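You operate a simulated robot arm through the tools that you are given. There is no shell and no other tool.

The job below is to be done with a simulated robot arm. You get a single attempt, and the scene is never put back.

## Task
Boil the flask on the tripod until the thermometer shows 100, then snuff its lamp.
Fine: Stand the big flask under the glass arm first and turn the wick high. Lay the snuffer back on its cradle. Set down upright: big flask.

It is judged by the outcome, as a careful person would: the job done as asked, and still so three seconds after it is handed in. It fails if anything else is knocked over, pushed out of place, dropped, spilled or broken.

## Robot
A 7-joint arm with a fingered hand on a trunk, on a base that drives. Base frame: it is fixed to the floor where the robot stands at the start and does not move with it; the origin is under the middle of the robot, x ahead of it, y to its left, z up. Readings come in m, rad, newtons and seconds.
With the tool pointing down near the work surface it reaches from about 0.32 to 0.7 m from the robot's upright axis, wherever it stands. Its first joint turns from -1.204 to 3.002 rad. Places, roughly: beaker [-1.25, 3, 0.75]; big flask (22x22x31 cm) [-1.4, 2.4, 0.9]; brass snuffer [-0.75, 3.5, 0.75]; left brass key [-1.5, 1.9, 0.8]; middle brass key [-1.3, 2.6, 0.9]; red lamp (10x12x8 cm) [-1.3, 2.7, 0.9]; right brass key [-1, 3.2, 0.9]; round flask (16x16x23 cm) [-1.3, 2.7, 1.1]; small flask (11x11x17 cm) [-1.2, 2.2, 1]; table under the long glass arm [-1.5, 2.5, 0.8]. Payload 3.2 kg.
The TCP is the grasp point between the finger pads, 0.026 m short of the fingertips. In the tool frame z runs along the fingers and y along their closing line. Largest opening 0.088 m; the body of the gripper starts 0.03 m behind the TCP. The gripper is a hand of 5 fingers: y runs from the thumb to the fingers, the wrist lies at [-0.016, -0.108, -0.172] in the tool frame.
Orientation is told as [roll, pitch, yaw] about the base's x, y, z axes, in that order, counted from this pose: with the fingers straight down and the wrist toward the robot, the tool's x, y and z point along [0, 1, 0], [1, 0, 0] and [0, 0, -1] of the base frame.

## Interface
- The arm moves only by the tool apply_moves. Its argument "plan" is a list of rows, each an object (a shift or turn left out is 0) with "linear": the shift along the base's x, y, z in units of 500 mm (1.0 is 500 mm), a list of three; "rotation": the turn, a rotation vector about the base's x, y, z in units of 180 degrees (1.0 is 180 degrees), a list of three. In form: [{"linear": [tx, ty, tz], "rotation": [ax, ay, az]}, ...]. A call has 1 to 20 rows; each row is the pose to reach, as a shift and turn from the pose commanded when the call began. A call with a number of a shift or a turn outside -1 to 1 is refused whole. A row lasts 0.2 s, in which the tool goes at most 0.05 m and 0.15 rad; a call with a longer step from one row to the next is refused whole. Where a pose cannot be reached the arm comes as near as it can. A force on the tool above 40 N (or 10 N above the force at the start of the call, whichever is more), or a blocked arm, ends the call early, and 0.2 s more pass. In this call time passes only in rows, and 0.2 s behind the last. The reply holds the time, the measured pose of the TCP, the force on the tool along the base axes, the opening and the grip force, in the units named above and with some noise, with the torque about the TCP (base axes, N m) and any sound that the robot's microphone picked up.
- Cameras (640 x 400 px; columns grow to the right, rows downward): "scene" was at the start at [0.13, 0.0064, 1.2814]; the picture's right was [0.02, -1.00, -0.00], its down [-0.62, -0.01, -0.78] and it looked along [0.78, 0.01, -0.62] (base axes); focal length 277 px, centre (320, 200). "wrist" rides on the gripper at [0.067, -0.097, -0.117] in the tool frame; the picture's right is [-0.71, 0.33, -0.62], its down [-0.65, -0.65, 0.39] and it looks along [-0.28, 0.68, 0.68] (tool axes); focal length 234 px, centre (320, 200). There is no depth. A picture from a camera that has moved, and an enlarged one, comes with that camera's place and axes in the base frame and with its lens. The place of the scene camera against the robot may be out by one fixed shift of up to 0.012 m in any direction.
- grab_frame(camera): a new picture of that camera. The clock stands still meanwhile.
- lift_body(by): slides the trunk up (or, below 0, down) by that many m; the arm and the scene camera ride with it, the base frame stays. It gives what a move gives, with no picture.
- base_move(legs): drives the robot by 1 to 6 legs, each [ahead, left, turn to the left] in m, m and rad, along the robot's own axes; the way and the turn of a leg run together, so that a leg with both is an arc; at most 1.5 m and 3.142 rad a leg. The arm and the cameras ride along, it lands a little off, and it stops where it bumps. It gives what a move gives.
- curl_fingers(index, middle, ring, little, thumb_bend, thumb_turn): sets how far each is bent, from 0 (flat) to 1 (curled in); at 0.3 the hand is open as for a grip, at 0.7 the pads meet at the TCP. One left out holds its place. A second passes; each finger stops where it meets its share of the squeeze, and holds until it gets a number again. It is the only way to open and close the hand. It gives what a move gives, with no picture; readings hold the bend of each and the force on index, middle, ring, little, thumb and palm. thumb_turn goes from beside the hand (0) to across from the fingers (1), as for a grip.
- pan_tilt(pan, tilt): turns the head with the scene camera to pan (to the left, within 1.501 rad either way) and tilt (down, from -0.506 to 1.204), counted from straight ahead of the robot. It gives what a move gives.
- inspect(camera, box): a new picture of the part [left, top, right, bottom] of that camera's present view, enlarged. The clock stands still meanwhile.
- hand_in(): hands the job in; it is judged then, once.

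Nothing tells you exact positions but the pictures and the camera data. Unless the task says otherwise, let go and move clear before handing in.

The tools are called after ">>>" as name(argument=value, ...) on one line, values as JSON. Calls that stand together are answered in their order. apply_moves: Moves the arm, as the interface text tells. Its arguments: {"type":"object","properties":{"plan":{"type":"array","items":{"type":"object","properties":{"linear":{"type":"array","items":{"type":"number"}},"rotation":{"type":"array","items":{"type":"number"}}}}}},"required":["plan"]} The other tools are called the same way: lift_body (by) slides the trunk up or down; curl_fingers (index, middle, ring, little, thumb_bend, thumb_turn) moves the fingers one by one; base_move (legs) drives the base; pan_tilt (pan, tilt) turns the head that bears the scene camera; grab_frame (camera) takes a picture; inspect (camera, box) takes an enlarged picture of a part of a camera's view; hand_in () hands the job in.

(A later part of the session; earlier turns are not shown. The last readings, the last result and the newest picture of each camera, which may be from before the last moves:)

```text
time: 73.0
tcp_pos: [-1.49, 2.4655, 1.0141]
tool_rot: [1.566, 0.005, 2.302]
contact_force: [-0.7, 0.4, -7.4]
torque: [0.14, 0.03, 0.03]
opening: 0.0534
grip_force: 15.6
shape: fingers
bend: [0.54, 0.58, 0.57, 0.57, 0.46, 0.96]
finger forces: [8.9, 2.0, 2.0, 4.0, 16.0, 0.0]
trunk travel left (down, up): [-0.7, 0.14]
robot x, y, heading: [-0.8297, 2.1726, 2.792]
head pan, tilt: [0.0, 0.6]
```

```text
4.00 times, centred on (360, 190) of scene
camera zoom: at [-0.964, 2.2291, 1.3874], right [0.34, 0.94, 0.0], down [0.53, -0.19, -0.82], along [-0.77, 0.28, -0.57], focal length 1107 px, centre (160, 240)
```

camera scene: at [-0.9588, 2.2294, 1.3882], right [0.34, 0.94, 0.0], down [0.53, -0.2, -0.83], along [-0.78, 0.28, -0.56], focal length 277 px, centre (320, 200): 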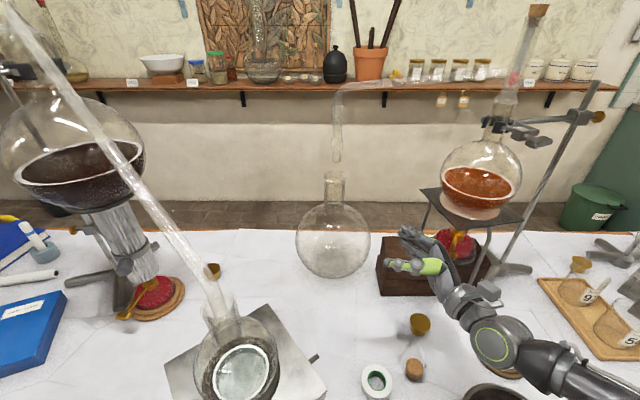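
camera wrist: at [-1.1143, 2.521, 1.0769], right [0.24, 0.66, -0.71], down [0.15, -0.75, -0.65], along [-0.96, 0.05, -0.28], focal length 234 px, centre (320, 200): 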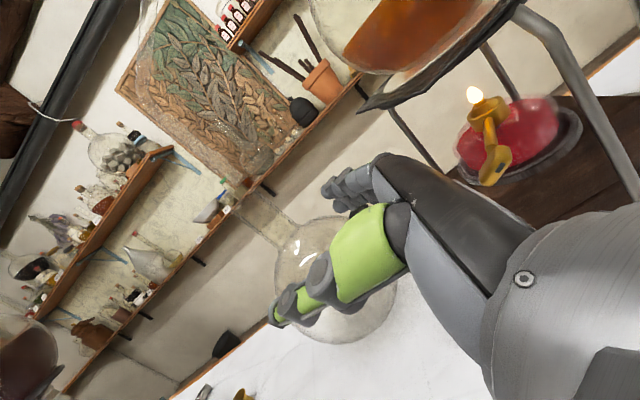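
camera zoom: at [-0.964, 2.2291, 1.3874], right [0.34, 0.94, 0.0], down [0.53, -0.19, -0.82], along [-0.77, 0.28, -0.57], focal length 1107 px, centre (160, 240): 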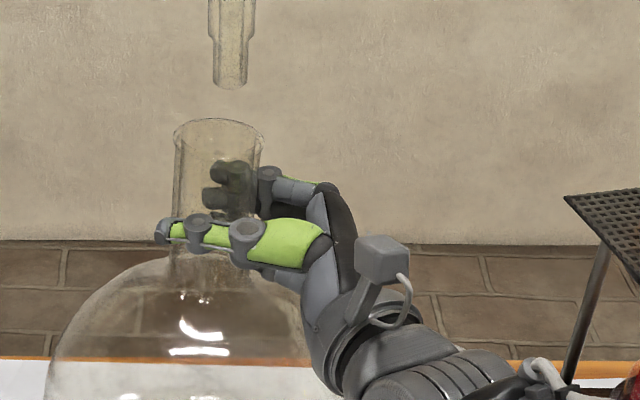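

Re-gripped and lifted. Moving the flask by the measured offset (with a slight overshoot, since the last release let it creep back a little).

>>> apply_moves(plan=[{"linear": [-0.025, 0.016, 0.004]}, {"linear": [-0.05, 0.033, 0.004]}, {"linear": [-0.076, 0.05, 0.004]}])

>>> inspect(camera="wrist", box=[140, 80, 380, 300])

>>> inspect(camera="scene", box=[300, 140, 420, 240])

```text
time: 73.8
tcp_pos: [-1.5292, 2.4925, 1.0193]
tool_rot: [1.568, 0.001, 2.299]
contact_force: [-0.4, 0.3, -8.0]
torque: [0.14, 0.04, 0.0]
opening: 0.0533
grip_force: 16.2
shape: fingers
bend: [0.54, 0.58, 0.57, 0.57, 0.46, 0.96]
finger forces: [9.0, 2.2, 2.1, 3.8, 16.1, 0.0]
trunk travel left (down, up): [-0.7, 0.14]
robot x, y, heading: [-0.8268, 2.1773, 2.789]
head pan, tilt: [0.0, 0.6]
```

```text
1.82 times, centred on (260, 190) of wrist
camera zoom: at [-1.3774, 2.4969, 1.0858], right [0.25, 0.66, -0.71], down [0.15, -0.75, -0.65], along [-0.96, 0.06, -0.28], focal length 426 px, centre (429, 218)
```

zoom: 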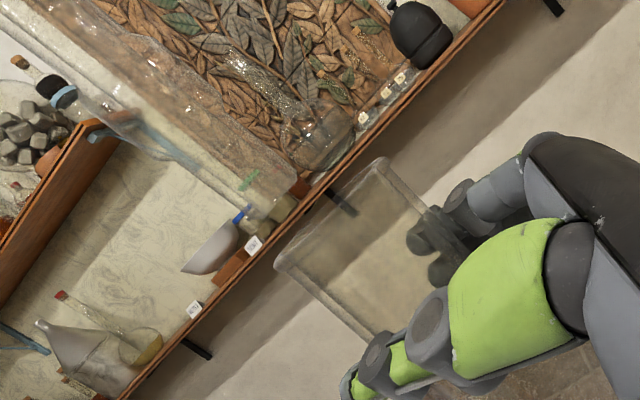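

```text
4.00 times, centred on (360, 190) of scene
camera zoom: at [-0.9651, 2.2294, 1.3874], right [0.34, 0.94, 0.0], down [0.53, -0.2, -0.82], along [-0.77, 0.28, -0.57], focal length 1107 px, centre (160, 240)
```

zoom: 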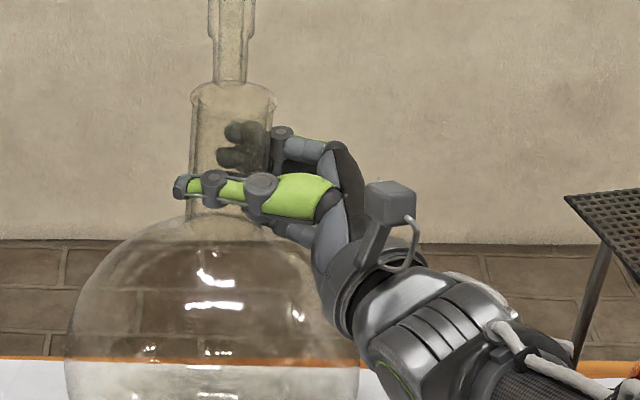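

Alignment now very close. Lowering, then relaxing the grip in small steps so the flask isn't pushed.

>>> apply_moves(plan=[{"linear": [0, 0, -0.01]}, {"linear": [0, 0, -0.019]}, {"linear": [0, 0, -0.024]}])

>>> curl_fingers(index=0.52, middle=0.56, ring=0.55, little=0.55, thumb_bend=0.445)

>>> inspect(camera="scene", box=[300, 140, 420, 240])

```text
time: 74.6
tcp_pos: [-1.5274, 2.4917, 1.0118]
tool_rot: [1.576, -0.006, 2.299]
contact_force: [0.8, -1.5, 3.2]
torque: [0.23, 0.12, -0.02]
opening: 0.0534
grip_force: 17.1
shape: fingers
bend: [0.54, 0.58, 0.57, 0.57, 0.46, 0.95]
finger forces: [7.9, 1.9, 1.9, 5.6, 16.1, 0.0]
trunk travel left (down, up): [-0.7, 0.14]
robot x, y, heading: [-0.8267, 2.1764, 2.793]
head pan, tilt: [0.0, 0.6]
```

```text
time: 75.6
tcp_pos: [-1.5272, 2.4912, 1.0111]
tool_rot: [1.572, -0.005, 2.3]
contact_force: [1.7, -1.7, 7.4]
torque: [0.06, -0.02, -0.01]
opening: 0.0542
grip_force: 3.7
shape: fingers
bend: [0.52, 0.56, 0.55, 0.55, 0.42, 0.96]
finger forces: [0.3, 0.1, 0.0, 4.0, 3.0, 0.0]
trunk travel left (down, up): [-0.7, 0.14]
robot x, y, heading: [-0.8276, 2.1773, 2.792]
head pan, tilt: [0.0, 0.6]
```

```text
4.00 times, centred on (360, 190) of scene
camera zoom: at [-0.96, 2.2271, 1.3881], right [0.34, 0.94, 0.0], down [0.53, -0.19, -0.83], along [-0.78, 0.28, -0.56], focal length 1107 px, centre (160, 240)
```

zoom: 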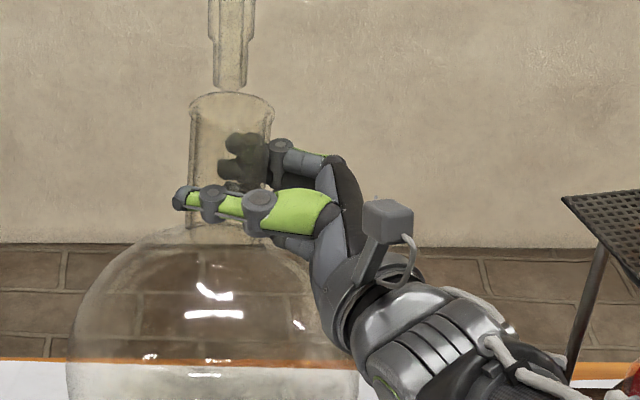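

The lowest finger is resting on the flask's shoulder (upward force), which probably caused the drag before. I'll open fully, raise 1 cm, then retreat.

>>> apply_moves(plan=[{"linear": [0, 0, 0.008]}])

>>> curl_fingers(index=0.4, middle=0.4, ring=0.4, little=0.4, thumb_bend=0.33)

>>> curl_fingers(index=0.25, middle=0.25, ring=0.25, little=0.25, thumb_bend=0.22)

>>> inspect(camera="scene", box=[300, 140, 420, 240])

>>> inspect(camera="wrist", box=[140, 80, 380, 300])

```text
time: 76.0
tcp_pos: [-1.5272, 2.4902, 1.0126]
tool_rot: [1.568, -0.001, 2.3]
contact_force: [1.0, -1.3, 3.4]
torque: [0.05, 0.03, 0.01]
opening: 0.0543
grip_force: 3.3
shape: fingers
bend: [0.52, 0.56, 0.55, 0.55, 0.42, 0.96]
finger forces: [0.5, 0.1, 0.0, 2.4, 2.8, 0.1]
trunk travel left (down, up): [-0.7, 0.14]
robot x, y, heading: [-0.8276, 2.1741, 2.788]
head pan, tilt: [0.0, 0.6]
```

```text
time: 77.0
tcp_pos: [-1.5279, 2.4917, 1.0134]
tool_rot: [1.571, -0.001, 2.299]
contact_force: [1.1, -1.3, -1.4]
torque: [0.01, 0.01, 0.01]
opening: 0.0767
grip_force: 0.4
shape: fingers
bend: [0.4, 0.4, 0.4, 0.4, 0.32, 0.97]
finger forces: [0.0, 0.0, 0.0, 0.0, 1.2, 0.1]
trunk travel left (down, up): [-0.7, 0.14]
robot x, y, heading: [-0.8252, 2.1733, 2.791]
head pan, tilt: [0.0, 0.6]
```

```text
time: 78.0
tcp_pos: [-1.5284, 2.4925, 1.0142]
tool_rot: [1.571, -0.002, 2.298]
contact_force: [0.8, 0.0, 0.4]
torque: [-0.03, 0.03, 0.05]
opening: 0.0997
grip_force: 0.0
shape: fingers
bend: [0.25, 0.25, 0.25, 0.25, 0.22, 0.97]
finger forces: [0.0, 0.1, 0.0, 0.0, 0.0, 0.1]
trunk travel left (down, up): [-0.7, 0.14]
robot x, y, heading: [-0.8276, 2.1779, 2.79]
head pan, tilt: [0.0, 0.6]
```

```text
4.00 times, centred on (360, 190) of scene
camera zoom: at [-0.9622, 2.2285, 1.3878], right [0.34, 0.94, 0.0], down [0.53, -0.19, -0.83], along [-0.77, 0.28, -0.56], focal length 1107 px, centre (160, 240)
```

zoom: 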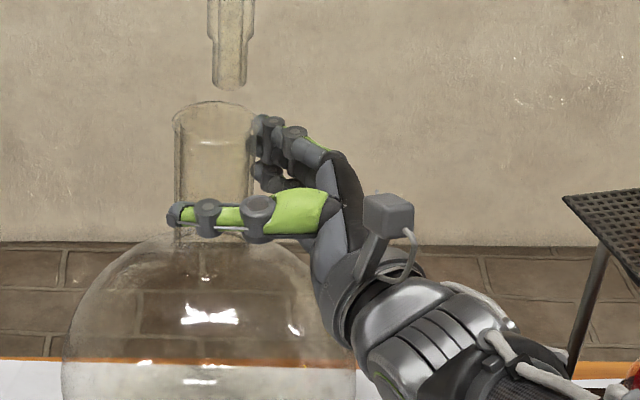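

```text
1.82 times, centred on (260, 190) of wrist
camera zoom: at [-1.3751, 2.4962, 1.0799], right [0.24, 0.66, -0.71], down [0.14, -0.75, -0.65], along [-0.96, 0.06, -0.28], focal length 426 px, centre (429, 218)
```

zoom: 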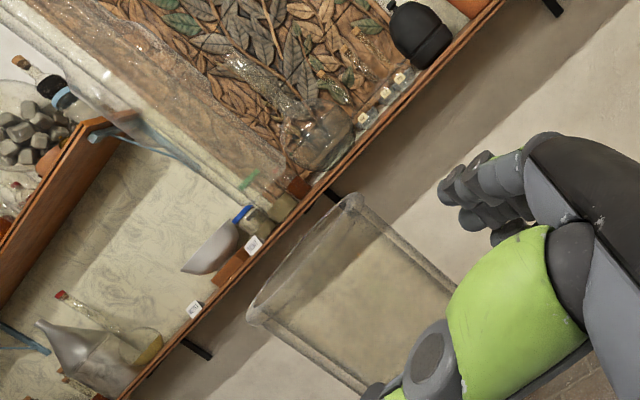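

Mouth now ≈(-1.517, 2.468) versus tip (-1.522, 2.477), within ~1 cm. Raising slightly then retreating along the fingers.

>>> apply_moves(plan=[{"linear": [0, 0, 0.016]}, {"linear": [0.0298, 0.0267, 0.02]}, {"linear": [0.0746, 0.0666, 0.02]}, {"linear": [0.1268, 0.1133, 0.02]}, {"linear": [0.179, 0.16, 0.02]}, {"linear": [0.21, 0.187, 0.02]}, {"linear": [0.29, 0.157, 0.02]}, {"linear": [0.37, 0.127, 0.02]}, {"linear": [0.45, 0.097, 0.02]}])

>>> inspect(camera="scene", box=[300, 140, 420, 240])

>>> inspect(camera="wrist", box=[140, 120, 340, 280])

```text
time: 80.0
tcp_pos: [-1.2992, 2.5383, 1.0234]
tool_rot: [1.574, -0.003, 2.298]
contact_force: [0.2, -0.9, -0.4]
torque: [0.01, 0.01, 0.02]
opening: 0.0994
grip_force: 0.1
shape: fingers
bend: [0.25, 0.25, 0.25, 0.25, 0.22, 0.97]
finger forces: [0.1, 0.0, 0.0, 0.0, 0.0, 0.1]
trunk travel left (down, up): [-0.7, 0.14]
robot x, y, heading: [-0.8226, 2.1795, 2.792]
head pan, tilt: [0.0, 0.6]
```

```text
4.00 times, centred on (360, 190) of scene
camera zoom: at [-0.96, 2.228, 1.388], right [0.34, 0.94, 0.0], down [0.53, -0.19, -0.83], along [-0.78, 0.28, -0.56], focal length 1107 px, centre (160, 240)
```

zoom: 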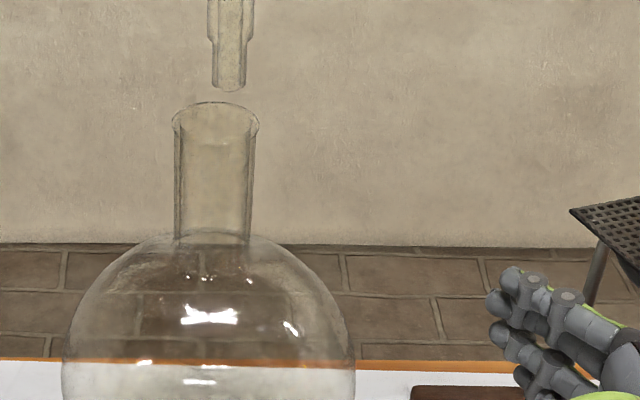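

```text
2.50 times, centred on (240, 200) of wrist
camera zoom: at [-1.1477, 2.5433, 1.09], right [0.24, 0.66, -0.71], down [0.14, -0.75, -0.65], along [-0.96, 0.06, -0.28], focal length 585 px, centre (520, 200)
```

zoom: 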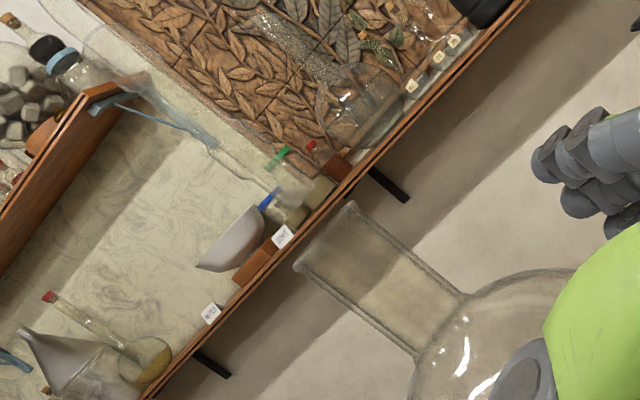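

The flask stayed put this time; tip is well inside the mouth circle (≈7 mm off centre). Next, the lamp's brass key — I'll take close looks.

>>> inspect(camera="wrist", box=[380, 40, 600, 220])

>>> inspect(camera="scene", box=[410, 200, 530, 290])

>>> grab_frame(camera="scene")

```text
2.22 times, centred on (490, 130) of wrist
camera zoom: at [-1.1477, 2.5433, 1.09], right [0.24, 0.66, -0.71], down [0.14, -0.75, -0.65], along [-0.96, 0.06, -0.28], focal length 520 px, centre (-58, 356)
```

zoom: 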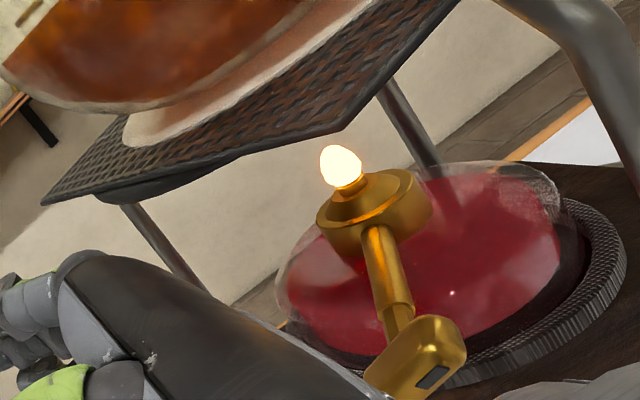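

```text
4.44 times, centred on (470, 245) of scene
camera zoom: at [-0.96, 2.228, 1.388], right [0.34, 0.94, 0.0], down [0.53, -0.19, -0.83], along [-0.78, 0.28, -0.56], focal length 1230 px, centre (-347, 0)
```

zoom: 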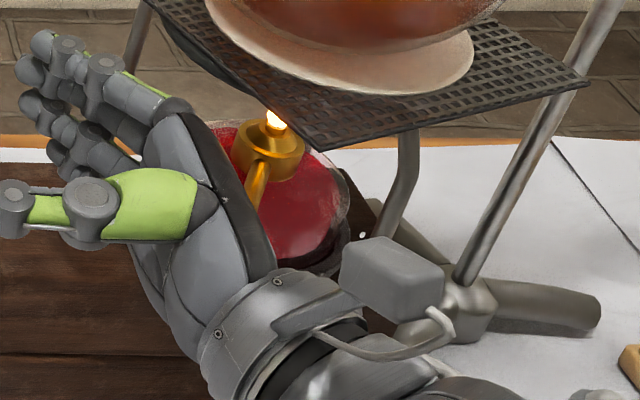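

```text
taken
camera scene: at [-0.96, 2.228, 1.388], right [0.34, 0.94, 0.0], down [0.53, -0.19, -0.83], along [-0.78, 0.28, -0.56], focal length 277 px, centre (320, 200)
```

scene: 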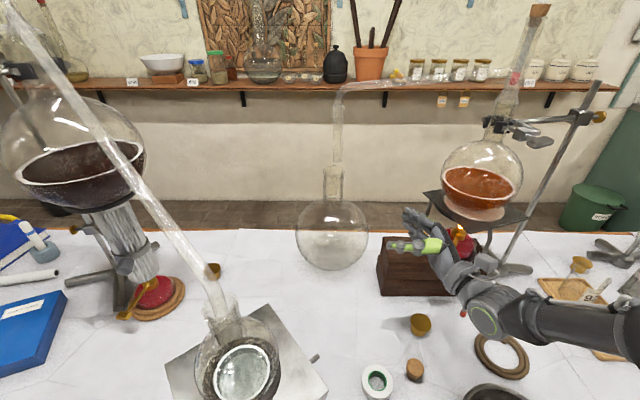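

Triangulating from two wrist views: the key's wing is at about (-1.269, 2.650, 0.938), a horizontal bar on a shaft coming out toward me (direction ≈(0.63, -0.77)). I'll pull back and roll the hand to thumb-on-top, pointing along the shaft.

>>> apply_moves(plan=[{"linear": [0.086, -0.006, 0.038]}, {"linear": [0.172, -0.011, 0.076]}, {"linear": [0.258, -0.016, 0.114]}, {"linear": [0.258, -0.016, 0.114], "rotation": [-0.0363, 0.0028, -0.0263]}, {"linear": [0.258, -0.016, 0.114], "rotation": [-0.0727, 0.0057, -0.0527]}, {"linear": [0.258, -0.016, 0.114], "rotation": [-0.109, 0.0085, -0.079]}, {"linear": [0.258, -0.016, 0.114], "rotation": [-0.1454, 0.0114, -0.1054]}, {"linear": [0.258, -0.016, 0.114], "rotation": [-0.1817, 0.0142, -0.1317]}, {"linear": [0.258, -0.016, 0.114], "rotation": [-0.2181, 0.017, -0.158]}, {"linear": [0.258, -0.016, 0.114], "rotation": [-0.2544, 0.0199, -0.1844]}])

>>> grab_frame(camera="scene")

```text
time: 82.2
tcp_pos: [-1.2158, 2.5583, 1.0784]
tool_rot: [2.028, 0.676, 1.848]
contact_force: [-0.9, 0.3, -0.2]
torque: [-0.03, 0.0, -0.02]
opening: 0.0994
grip_force: 0.2
shape: fingers
bend: [0.25, 0.25, 0.25, 0.25, 0.22, 0.97]
finger forces: [0.0, 0.0, 0.1, 0.1, 0.0, 0.0]
out of reach, approached as far as the arm can: row 5, 6, 7, 8, 9, 10
trunk travel left (down, up): [-0.7, 0.14]
robot x, y, heading: [-0.8265, 2.1766, 2.791]
head pan, tilt: [0.0, 0.6]
```

```text
taken
camera scene: at [-0.963, 2.2258, 1.3878], right [0.34, 0.94, 0.0], down [0.53, -0.19, -0.83], along [-0.77, 0.28, -0.56], focal length 277 px, centre (320, 200)
```

scene: 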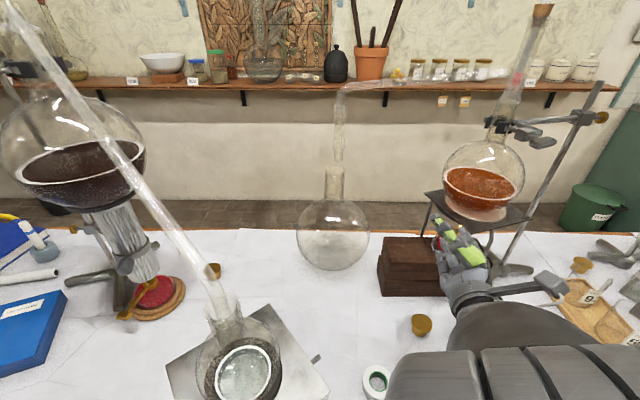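

That orientation ran into the arm's fold limit because I'm too close. I'll raise the trunk, back off a little and shift right to get room for working on the key.

>>> lift_body(by=0.1)

>>> base_move(legs=[[-0.2, 0, 0]])

>>> grab_frame(camera="scene")

```text
time: 83.5
tcp_pos: [-1.2154, 2.5596, 1.1783]
tool_rot: [2.026, 0.672, 1.849]
contact_force: [-0.6, 0.6, -0.6]
torque: [0.02, 0.01, 0.03]
opening: 0.0993
grip_force: 0.1
shape: fingers
bend: [0.25, 0.25, 0.25, 0.25, 0.22, 0.97]
finger forces: [0.1, 0.0, 0.1, 0.0, 0.1, 0.0]
trunk travel left (down, up): [-0.8, 0.04]
robot x, y, heading: [-0.8257, 2.1749, 2.789]
head pan, tilt: [0.0, 0.6]
```

```text
time: 85.1
tcp_pos: [-1.0293, 2.4907, 1.1781]
tool_rot: [2.027, 0.673, 1.848]
contact_force: [0.1, 0.5, 0.2]
torque: [0.0, 0.01, -0.01]
opening: 0.0994
grip_force: 0.2
shape: fingers
bend: [0.25, 0.25, 0.25, 0.25, 0.22, 0.97]
finger forces: [0.1, 0.0, 0.0, 0.1, 0.1, 0.1]
trunk travel left (down, up): [-0.8, 0.04]
robot x, y, heading: [-0.6434, 2.1055, 2.789]
head pan, tilt: [0.0, 0.6]
```

```text
taken
camera scene: at [-0.7764, 2.1605, 1.4878], right [0.35, 0.94, 0.0], down [0.53, -0.2, -0.82], along [-0.77, 0.29, -0.57], focal length 277 px, centre (320, 200)
```

scene: 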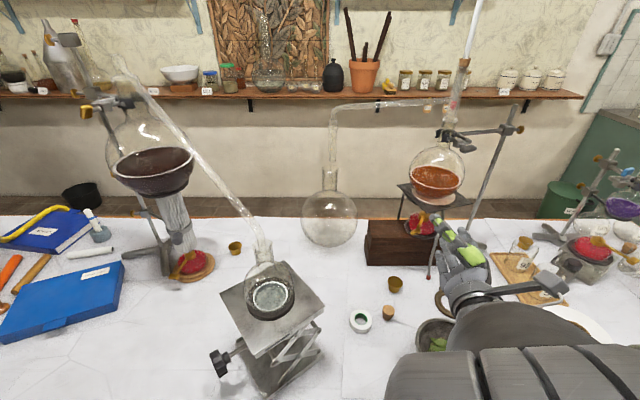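

Flask is nicely under the arm tip. Now rolling the hand to thumb-on-top with more room.

>>> apply_moves(plan=[{"linear": [-0.035, -0.008, -0.008], "rotation": [-0.041, -0.0025, -0.0183]}, {"linear": [-0.07, -0.016, -0.016], "rotation": [-0.0821, -0.005, -0.0367]}, {"linear": [-0.105, -0.024, -0.024], "rotation": [-0.1231, -0.0075, -0.055]}, {"linear": [-0.14, -0.032, -0.032], "rotation": [-0.1642, -0.01, -0.0733]}, {"linear": [-0.175, -0.04, -0.04], "rotation": [-0.2052, -0.0125, -0.0916]}, {"linear": [-0.21, -0.048, -0.048], "rotation": [-0.2463, -0.015, -0.11]}, {"linear": [-0.244, -0.056, -0.056], "rotation": [-0.2873, -0.0175, -0.1283]}])

>>> grab_frame(camera="scene")

```text
time: 86.7
tcp_pos: [-1.1527, 2.4665, 1.1495]
tool_rot: [1.985, 1.569, 1.377]
contact_force: [-0.3, 0.1, -0.2]
torque: [0.0, 0.03, -0.01]
opening: 0.0994
grip_force: 0.0
shape: fingers
bend: [0.25, 0.25, 0.25, 0.25, 0.22, 0.97]
finger forces: [0.0, 0.1, 0.0, 0.0, 0.0, 0.0]
out of reach, approached as far as the arm can: row 1, 2, 3, 4, 6
trunk travel left (down, up): [-0.8, 0.04]
robot x, y, heading: [-0.6412, 2.106, 2.791]
head pan, tilt: [0.0, 0.6]
```

```text
taken
camera scene: at [-0.7768, 2.1643, 1.4876], right [0.35, 0.94, 0.0], down [0.53, -0.2, -0.82], along [-0.77, 0.28, -0.57], focal length 277 px, centre (320, 200)
```

scene: 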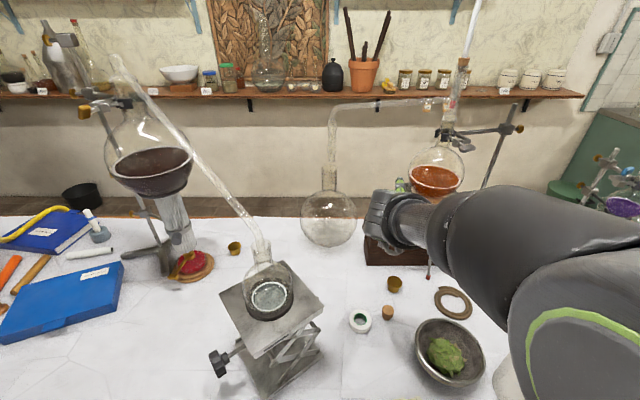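

>>> grab_frame(camera="wrist")

```text
taken
camera wrist: at [-1.0178, 2.4537, 1.2469], right [0.11, -0.94, -0.33], down [-0.69, -0.31, 0.65], along [-0.72, 0.16, -0.68], focal length 234 px, centre (320, 200)
```

wrist: 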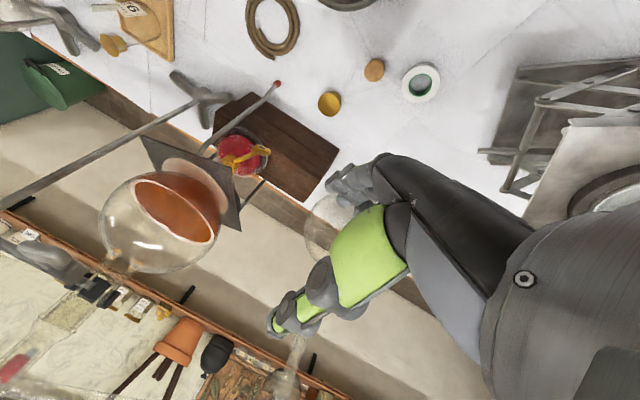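

>>> inspect(camera="wrist", box=[190, 90, 310, 200])

```text
3.64 times, centred on (250, 145) of wrist
camera zoom: at [-1.0178, 2.4537, 1.2469], right [0.11, -0.94, -0.33], down [-0.69, -0.31, 0.65], along [-0.72, 0.16, -0.68], focal length 852 px, centre (574, 400)
```

zoom: 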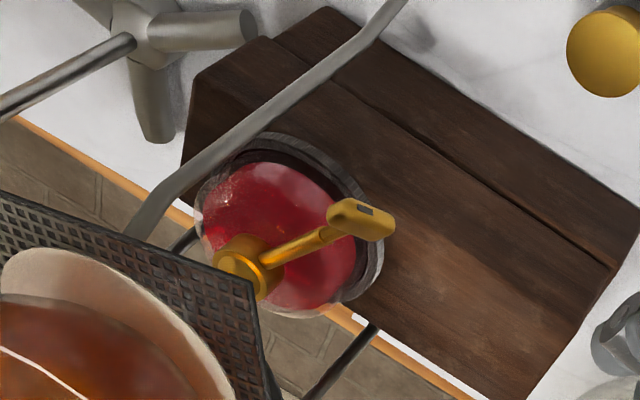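

From above I can measure the key well: its wing is tilted "/" (right end up ~43°), centre ≈(-1.267, 2.648, 0.938), shaft toward (0.56,-0.83). I'll shift the robot right and slightly forward so the key is in a comfortable range.

>>> base_move(legs=[[0.1, -0.118, 0]])

>>> grab_frame(camera="wrist")

>>> grab_frame(camera="scene")

```text
time: 88.1
tcp_pos: [-1.2028, 2.6069, 1.1512]
tool_rot: [2.768, 1.569, 2.157]
contact_force: [0.6, -1.2, -0.6]
torque: [0.01, -0.05, -0.01]
opening: 0.0996
grip_force: 0.1
shape: fingers
bend: [0.25, 0.25, 0.25, 0.25, 0.22, 0.97]
finger forces: [0.0, 0.1, 0.0, 0.0, 0.1, 0.0]
trunk travel left (down, up): [-0.8, 0.04]
robot x, y, heading: [-0.6916, 2.2491, 2.788]
head pan, tilt: [0.0, 0.6]
```

```text
taken
camera wrist: at [-1.0682, 2.5941, 1.2483], right [0.11, -0.94, -0.33], down [-0.69, -0.31, 0.65], along [-0.72, 0.16, -0.68], focal length 234 px, centre (320, 200)
```

wrist: 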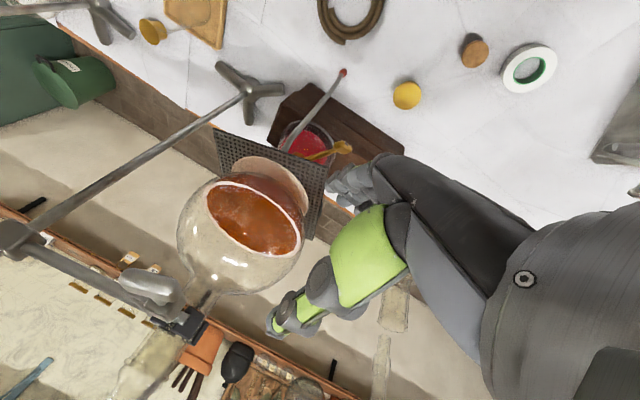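

```text
taken
camera scene: at [-0.8277, 2.3039, 1.4879], right [0.35, 0.94, 0.0], down [0.53, -0.19, -0.83], along [-0.77, 0.29, -0.56], focal length 277 px, centre (320, 200)
```

scene: 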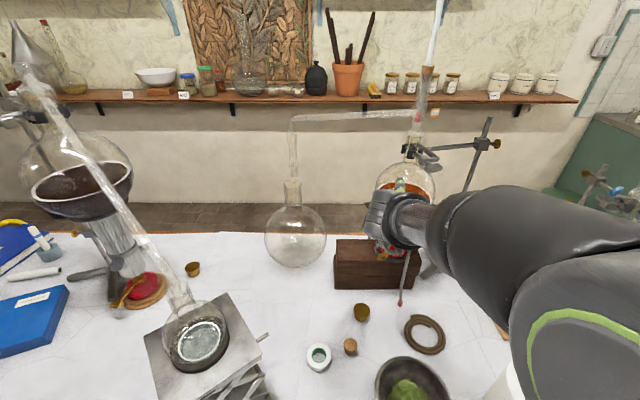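

Now I'll roll the hand 45° back (thumb upper-left, fingers lower-right) to straddle the tilted wing, partly closing the fingers, still above the table items.

>>> apply_moves(plan=[{"linear": [0.006, -0.005, 0], "rotation": [0.0341, -0.0239, 0]}, {"linear": [0.012, -0.011, 0], "rotation": [0.0683, -0.0478, 0]}, {"linear": [0.018, -0.016, 0], "rotation": [0.1024, -0.0718, 0]}, {"linear": [0.024, -0.021, 0], "rotation": [0.1365, -0.0957, 0]}, {"linear": [0.03, -0.027, 0], "rotation": [0.1707, -0.1196, 0]}, {"linear": [0.036, -0.032, 0], "rotation": [0.2048, -0.1435, 0]}])

>>> curl_fingers(index=0.46, middle=0.46, ring=0.46, little=0.46, thumb_bend=0.44)

>>> grab_frame(camera="wrist")

>>> grab_frame(camera="scene")

```text
time: 89.5
tcp_pos: [-1.1853, 2.5917, 1.1503]
tool_rot: [1.571, 0.783, 0.961]
contact_force: [0.5, -0.6, -0.8]
torque: [0.0, 0.01, 0.04]
opening: 0.0994
grip_force: 0.2
shape: fingers
bend: [0.25, 0.25, 0.25, 0.25, 0.22, 0.97]
finger forces: [0.1, 0.0, 0.0, 0.0, 0.1, 0.1]
trunk travel left (down, up): [-0.8, 0.04]
robot x, y, heading: [-0.6944, 2.2492, 2.787]
head pan, tilt: [0.0, 0.6]
```

```text
time: 90.5
tcp_pos: [-1.1855, 2.593, 1.1504]
tool_rot: [1.572, 0.786, 0.961]
contact_force: [0.5, 0.2, -0.6]
torque: [-0.01, 0.01, -0.02]
opening: 0.0568
grip_force: 0.0
shape: fingers
bend: [0.46, 0.46, 0.46, 0.46, 0.44, 0.97]
finger forces: [0.1, 0.0, 0.0, 0.1, 0.0, 0.0]
trunk travel left (down, up): [-0.8, 0.04]
robot x, y, heading: [-0.6911, 2.253, 2.791]
head pan, tilt: [0.0, 0.6]
```

```text
taken
camera wrist: at [-1.1012, 2.5066, 1.2666], right [0.36, -0.57, -0.73], down [-0.85, -0.53, 0.0], along [-0.39, 0.62, -0.68], focal length 234 px, centre (320, 200)
```

wrist: 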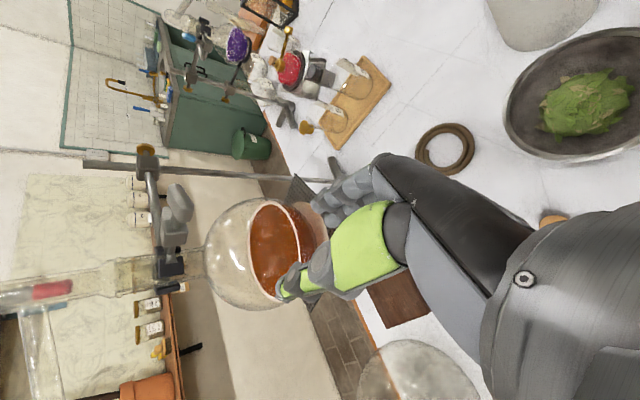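

```text
taken
camera scene: at [-0.8281, 2.3046, 1.4878], right [0.35, 0.94, 0.0], down [0.53, -0.2, -0.83], along [-0.77, 0.29, -0.56], focal length 277 px, centre (320, 200)
```

scene: 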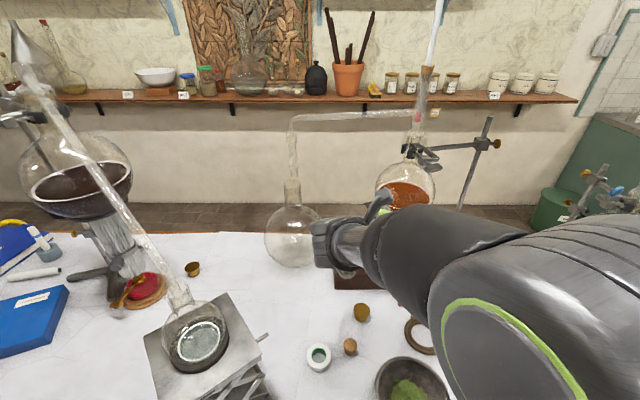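

>>> apply_moves(plan=[{"linear": [0, 0, -0.085]}, {"linear": [0, 0, -0.17]}, {"linear": [0, 0, -0.255]}, {"linear": [0, 0, -0.34]}, {"linear": [0, 0, -0.4]}])

>>> grab_frame(camera="wrist")

>>> grab_frame(camera="scene")

```text
time: 91.7
tcp_pos: [-1.1855, 2.5917, 0.9509]
tool_rot: [1.57, 0.787, 0.961]
contact_force: [0.3, 1.1, 0.6]
torque: [-0.02, 0.01, 0.06]
opening: 0.0567
grip_force: 0.0
shape: fingers
bend: [0.46, 0.46, 0.46, 0.46, 0.44, 0.97]
finger forces: [0.1, 0.0, 0.0, 0.0, 0.0, 0.1]
trunk travel left (down, up): [-0.8, 0.04]
robot x, y, heading: [-0.6894, 2.2525, 2.792]
head pan, tilt: [0.0, 0.6]
```

```text
taken
camera wrist: at [-1.1007, 2.5058, 1.0665], right [0.36, -0.57, -0.74], down [-0.85, -0.53, 0.0], along [-0.39, 0.62, -0.68], focal length 234 px, centre (320, 200)
```

wrist: 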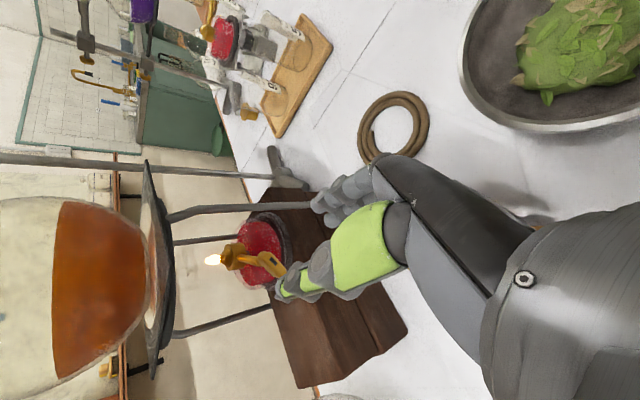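

```text
taken
camera scene: at [-0.8286, 2.3051, 1.4878], right [0.35, 0.94, 0.0], down [0.53, -0.2, -0.82], along [-0.77, 0.29, -0.57], focal length 277 px, centre (320, 200)
```

scene: 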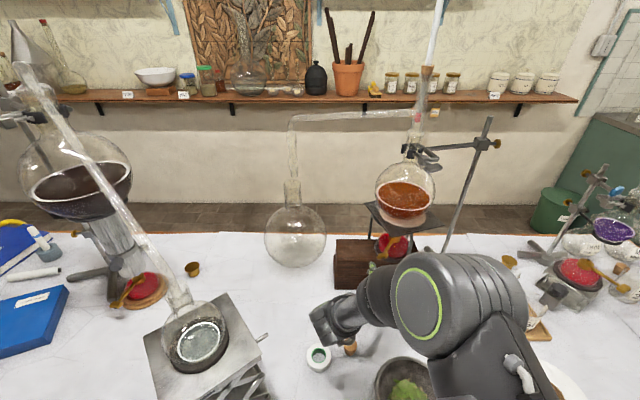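

>>> inspect(camera="wrist", box=[190, 180, 350, 320])

>>> inspect(camera="scene", box=[320, 190, 460, 310])

```text
2.86 times, centred on (270, 250) of wrist
camera zoom: at [-1.1007, 2.5058, 1.0665], right [0.36, -0.57, -0.74], down [-0.85, -0.53, 0.0], along [-0.39, 0.62, -0.68], focal length 669 px, centre (463, 57)
```

zoom: 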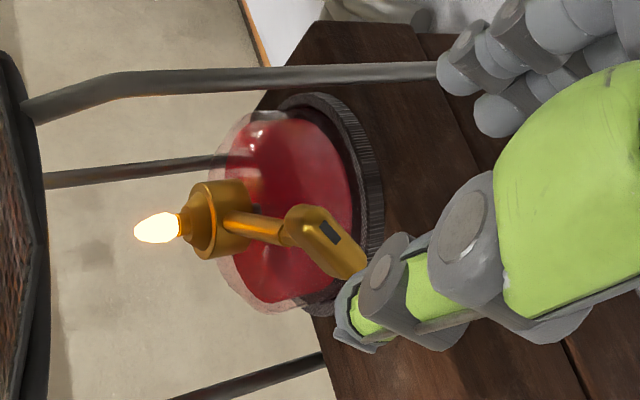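

```text
3.33 times, centred on (390, 250) of scene
camera zoom: at [-0.8286, 2.3051, 1.4878], right [0.35, 0.94, 0.0], down [0.53, -0.2, -0.82], along [-0.77, 0.29, -0.57], focal length 922 px, centre (87, 33)
```

zoom: 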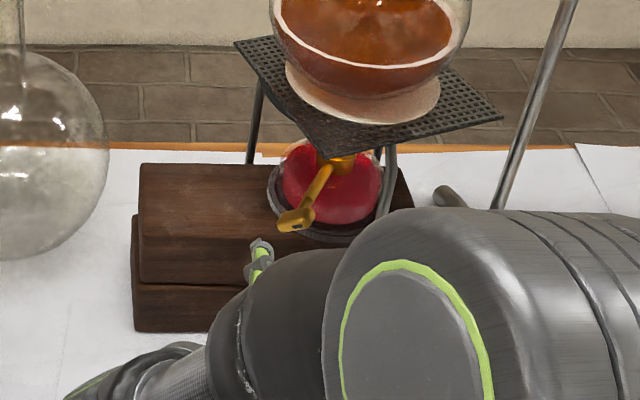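

Key centre confirmed at (-1.268, 2.648, 0.938). Lowering slightly and sliding the open pinch over the wing.

>>> apply_moves(plan=[{"linear": [0, 0, -0.026]}, {"linear": [-0.05, 0.034, -0.026]}, {"linear": [-0.1, 0.068, -0.026]}, {"linear": [-0.13, 0.088, -0.026]}])

>>> inspect(camera="wrist", box=[190, 160, 370, 320])

>>> inspect(camera="scene", box=[320, 190, 460, 310])

```text
time: 92.7
tcp_pos: [-1.2497, 2.6353, 0.9365]
tool_rot: [1.569, 0.786, 0.96]
contact_force: [0.4, -0.1, -0.3]
torque: [0.01, -0.01, -0.03]
opening: 0.0566
grip_force: 0.1
shape: fingers
bend: [0.46, 0.46, 0.46, 0.46, 0.44, 0.97]
finger forces: [0.1, 0.0, 0.0, 0.0, 0.1, 0.0]
trunk travel left (down, up): [-0.8, 0.04]
robot x, y, heading: [-0.6919, 2.2537, 2.79]
head pan, tilt: [0.0, 0.6]
```

```text
2.50 times, centred on (280, 240) of wrist
camera zoom: at [-1.1661, 2.5504, 1.0529], right [0.36, -0.58, -0.73], down [-0.85, -0.53, 0.0], along [-0.39, 0.62, -0.68], focal length 585 px, centre (420, 100)
```

zoom: 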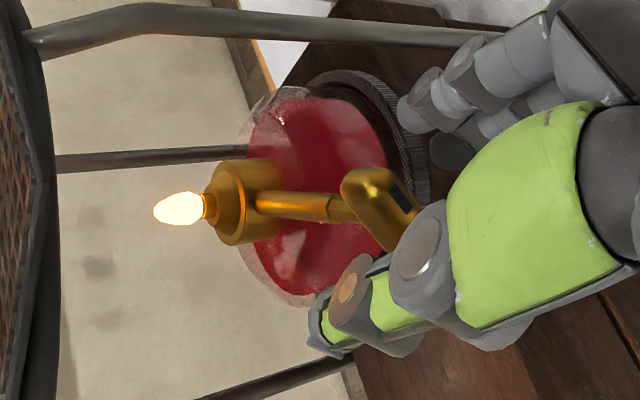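

```text
3.33 times, centred on (390, 250) of scene
camera zoom: at [-0.8285, 2.305, 1.4877], right [0.35, 0.94, 0.0], down [0.53, -0.2, -0.82], along [-0.77, 0.29, -0.57], focal length 922 px, centre (87, 33)
```

zoom: 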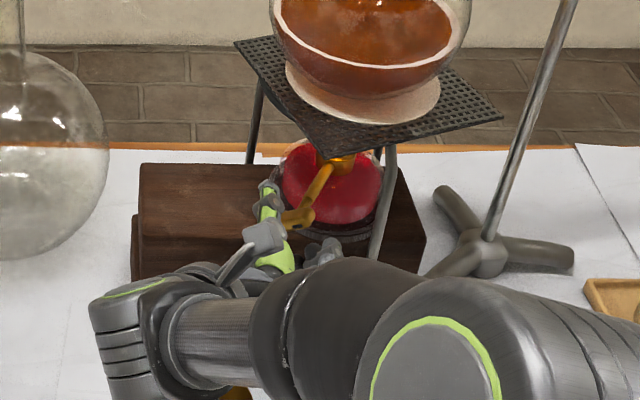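

>>> apply_moves(plan=[{"linear": [-0.0205, 0.0143, 0.002]}])

>>> curl_fingers(index=0.58, middle=0.66, ring=0.66, little=0.58, thumb_bend=0.66)

>>> inspect(camera="wrist", box=[190, 160, 370, 320])

>>> inspect(camera="scene", box=[320, 190, 460, 310])

```text
time: 93.1
tcp_pos: [-1.2601, 2.6435, 0.9374]
tool_rot: [1.571, 0.785, 0.96]
contact_force: [0.5, 0.1, 0.6]
torque: [0.0, 0.01, 0.02]
opening: 0.0565
grip_force: 0.0
shape: fingers
bend: [0.46, 0.46, 0.46, 0.46, 0.44, 0.97]
finger forces: [0.1, 0.0, 0.0, 0.1, 0.0, 0.0]
trunk travel left (down, up): [-0.8, 0.04]
robot x, y, heading: [-0.6957, 2.2518, 2.79]
head pan, tilt: [0.0, 0.6]
```

```text
time: 94.1
tcp_pos: [-1.2593, 2.6438, 0.9388]
tool_rot: [1.571, 0.787, 0.963]
contact_force: [-1.0, 0.1, 2.5]
torque: [-0.02, 0.0, 0.01]
opening: 0.0238
grip_force: 1.1
shape: fingers
bend: [0.57, 0.66, 0.66, 0.57, 0.64, 0.97]
finger forces: [0.1, 0.1, 0.0, 0.0, 2.9, 0.1]
trunk travel left (down, up): [-0.8, 0.04]
robot x, y, heading: [-0.6907, 2.2517, 2.789]
head pan, tilt: [0.0, 0.6]
```

```text
2.50 times, centred on (280, 240) of wrist
camera zoom: at [-1.1757, 2.5569, 1.0549], right [0.36, -0.57, -0.74], down [-0.85, -0.53, 0.0], along [-0.39, 0.62, -0.68], focal length 585 px, centre (420, 100)
```

zoom: 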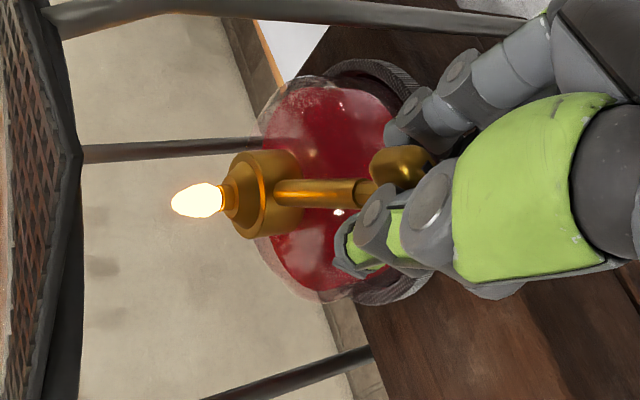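

```text
3.33 times, centred on (390, 250) of scene
camera zoom: at [-0.8279, 2.3041, 1.4879], right [0.35, 0.94, 0.0], down [0.53, -0.2, -0.83], along [-0.77, 0.29, -0.56], focal length 922 px, centre (87, 33)
```

zoom: 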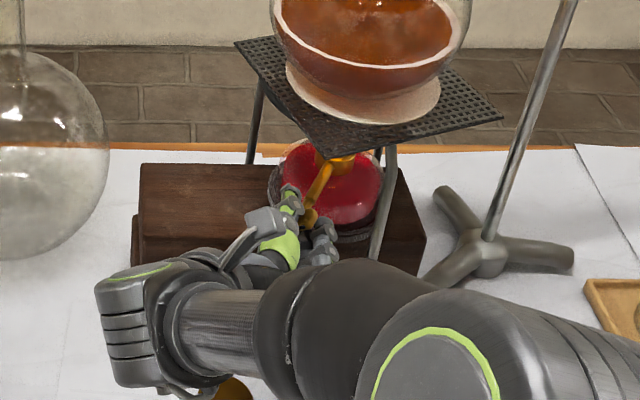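

Thumb touches, fingers not yet. I'll ease the thumb and bring the middle/ring fingers in to make a balanced pinch.

>>> curl_fingers(middle=0.76, ring=0.76, thumb_bend=0.62)

>>> inspect(camera="wrist", box=[190, 160, 370, 320])

```text
time: 95.1
tcp_pos: [-1.26, 2.643, 0.9387]
tool_rot: [1.572, 0.784, 0.962]
contact_force: [0.3, 2.5, 0.2]
torque: [-0.03, -0.03, -0.02]
opening: 0.0264
grip_force: 2.4
shape: fingers
bend: [0.57, 0.75, 0.76, 0.57, 0.62, 0.96]
finger forces: [0.0, 2.8, 0.0, 0.0, 2.1, 0.0]
trunk travel left (down, up): [-0.8, 0.04]
robot x, y, heading: [-0.6935, 2.2481, 2.79]
head pan, tilt: [0.0, 0.6]
```

```text
2.50 times, centred on (280, 240) of wrist
camera zoom: at [-1.1757, 2.5578, 1.0543], right [0.36, -0.58, -0.73], down [-0.85, -0.53, 0.0], along [-0.39, 0.62, -0.68], focal length 585 px, centre (420, 100)
```

zoom: 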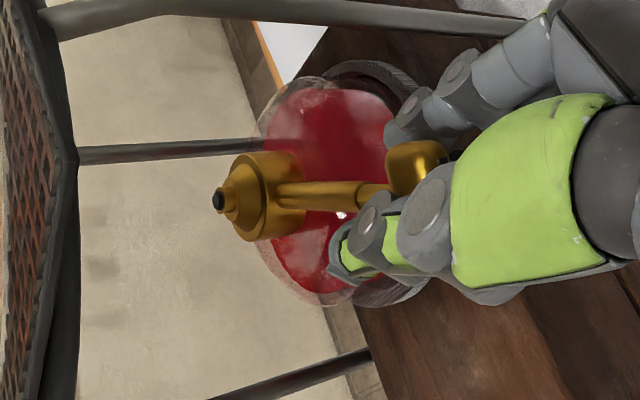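

The flame seems to have vanished and the wing turned a bit (counter-clockwise). Looking again carefully before doing anything.

>>> inspect(camera="scene", box=[370, 215, 440, 275])

>>> inspect(camera="wrist", box=[220, 190, 320, 270])

```text
6.67 times, centred on (405, 245) of scene
camera zoom: at [-0.8281, 2.3053, 1.4878], right [0.35, 0.94, 0.0], down [0.53, -0.2, -0.82], along [-0.77, 0.29, -0.57], focal length 1845 px, centre (-247, -100)
```

zoom: 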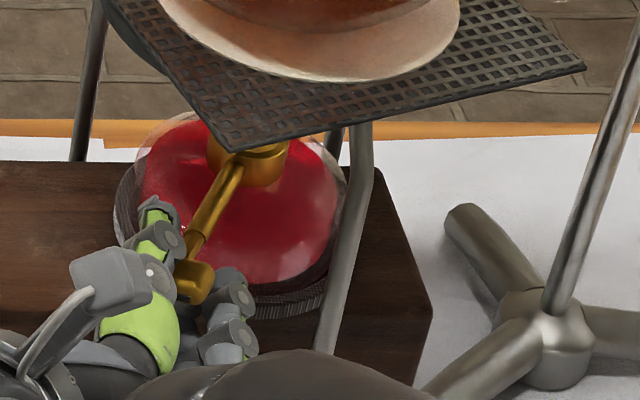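

```text
5.00 times, centred on (270, 230) of wrist
camera zoom: at [-1.1757, 2.5578, 1.0543], right [0.36, -0.58, -0.73], down [-0.85, -0.53, 0.0], along [-0.39, 0.62, -0.68], focal length 1171 px, centre (570, 50)
```

zoom: 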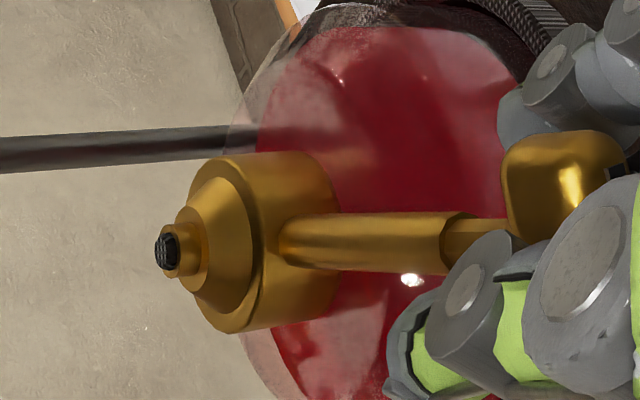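

The lamp went out: pushing the wing counter-clockwise lowered the wick. So clockwise should raise it. I'll release, back off, and re-approach with the thumb-left pose matching the now-vertical wing, then turn clockwise.

>>> curl_fingers(index=0.46, middle=0.46, ring=0.46, little=0.46, thumb_bend=0.44)

>>> inspect(camera="wrist", box=[190, 160, 370, 320])

```text
time: 96.1
tcp_pos: [-1.2597, 2.643, 0.9375]
tool_rot: [1.571, 0.786, 0.96]
contact_force: [0.2, 0.3, -0.5]
torque: [0.03, -0.02, 0.01]
opening: 0.056
grip_force: 0.0
shape: fingers
bend: [0.46, 0.46, 0.46, 0.46, 0.44, 0.97]
finger forces: [0.0, 0.0, 0.0, 0.0, 0.0, 0.1]
trunk travel left (down, up): [-0.8, 0.04]
robot x, y, heading: [-0.6909, 2.2529, 2.792]
head pan, tilt: [0.0, 0.6]
```

```text
2.50 times, centred on (280, 240) of wrist
camera zoom: at [-1.1759, 2.5573, 1.0544], right [0.36, -0.58, -0.73], down [-0.85, -0.53, 0.0], along [-0.39, 0.62, -0.68], focal length 585 px, centre (420, 100)
```

zoom: 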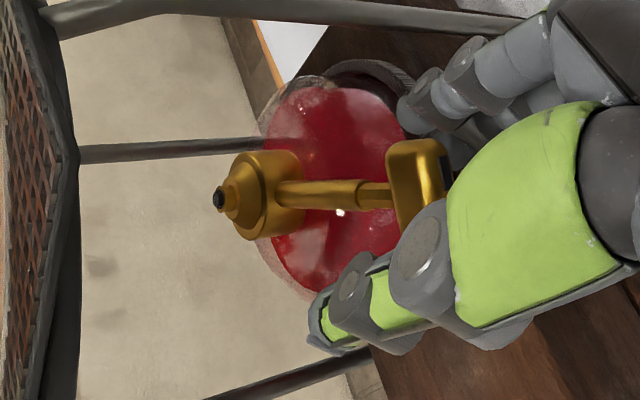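

With the thumb clear I can see the wing is now horizontal, i.e. it actually turned clockwise ~43° and that lowered the wick. So counter-clockwise raises it. I'll back off, lower the trunk for reach, and re-grip the flats with thumb on top.

>>> apply_moves(plan=[{"linear": [0.074, -0.052, 0]}, {"linear": [0.148, -0.104, 0]}, {"linear": [0.18, -0.126, 0.06]}, {"linear": [0.18, -0.126, 0.14]}, {"linear": [0.18, -0.126, 0.2], "rotation": [-0.0341, 0.0239, 0]}, {"linear": [0.18, -0.126, 0.2], "rotation": [-0.0683, 0.0478, 0]}, {"linear": [0.18, -0.126, 0.2], "rotation": [-0.1024, 0.0718, 0]}, {"linear": [0.18, -0.126, 0.2], "rotation": [-0.1365, 0.0957, 0]}, {"linear": [0.18, -0.126, 0.2], "rotation": [-0.1707, 0.1196, 0]}, {"linear": [0.18, -0.126, 0.2], "rotation": [-0.2048, 0.1435, 0]}])

>>> lift_body(by=-0.1)

>>> grab_frame(camera="wrist")

>>> grab_frame(camera="scene")

```text
time: 98.3
tcp_pos: [-1.1701, 2.5806, 1.0396]
tool_rot: [-1.872, 1.569, -2.483]
contact_force: [0.3, -0.5, -0.1]
torque: [0.0, -0.01, 0.03]
opening: 0.0562
grip_force: 0.1
shape: fingers
bend: [0.46, 0.46, 0.46, 0.46, 0.44, 0.97]
finger forces: [0.1, 0.1, 0.1, 0.0, 0.0, 0.0]
trunk travel left (down, up): [-0.8, 0.04]
robot x, y, heading: [-0.6919, 2.2515, 2.79]
head pan, tilt: [0.0, 0.6]
```

```text
time: 99.6
tcp_pos: [-1.169, 2.5792, 0.939]
tool_rot: [2.954, 1.569, 2.344]
contact_force: [-0.2, -0.5, -0.6]
torque: [0.0, 0.0, 0.01]
opening: 0.0564
grip_force: 0.0
shape: fingers
bend: [0.46, 0.46, 0.46, 0.46, 0.44, 0.97]
finger forces: [0.0, 0.0, 0.0, 0.0, 0.0, 0.1]
trunk travel left (down, up): [-0.7, 0.14]
robot x, y, heading: [-0.6914, 2.2525, 2.793]
head pan, tilt: [0.0, 0.6]
```

```text
taken
camera wrist: at [-1.0358, 2.5666, 1.0365], right [0.11, -0.94, -0.33], down [-0.69, -0.31, 0.65], along [-0.72, 0.16, -0.68], focal length 234 px, centre (320, 200)
```

wrist: 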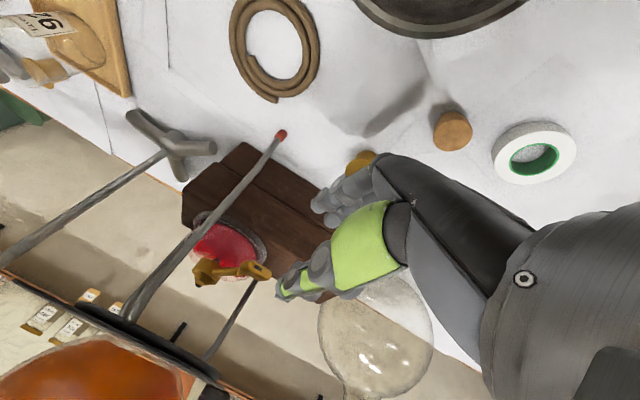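

```text
taken
camera scene: at [-0.828, 2.3046, 1.3878], right [0.35, 0.94, 0.0], down [0.53, -0.2, -0.83], along [-0.77, 0.29, -0.56], focal length 277 px, centre (320, 200)
```

scene: 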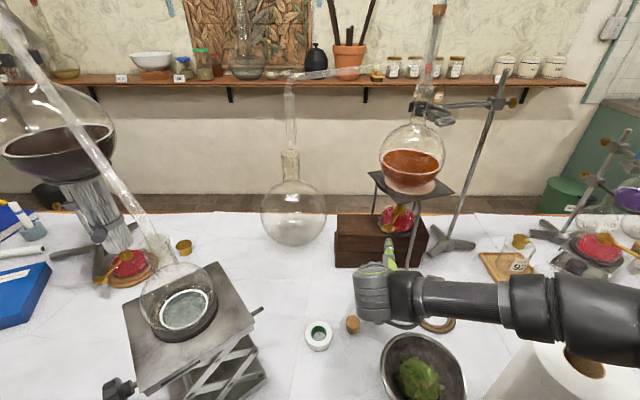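

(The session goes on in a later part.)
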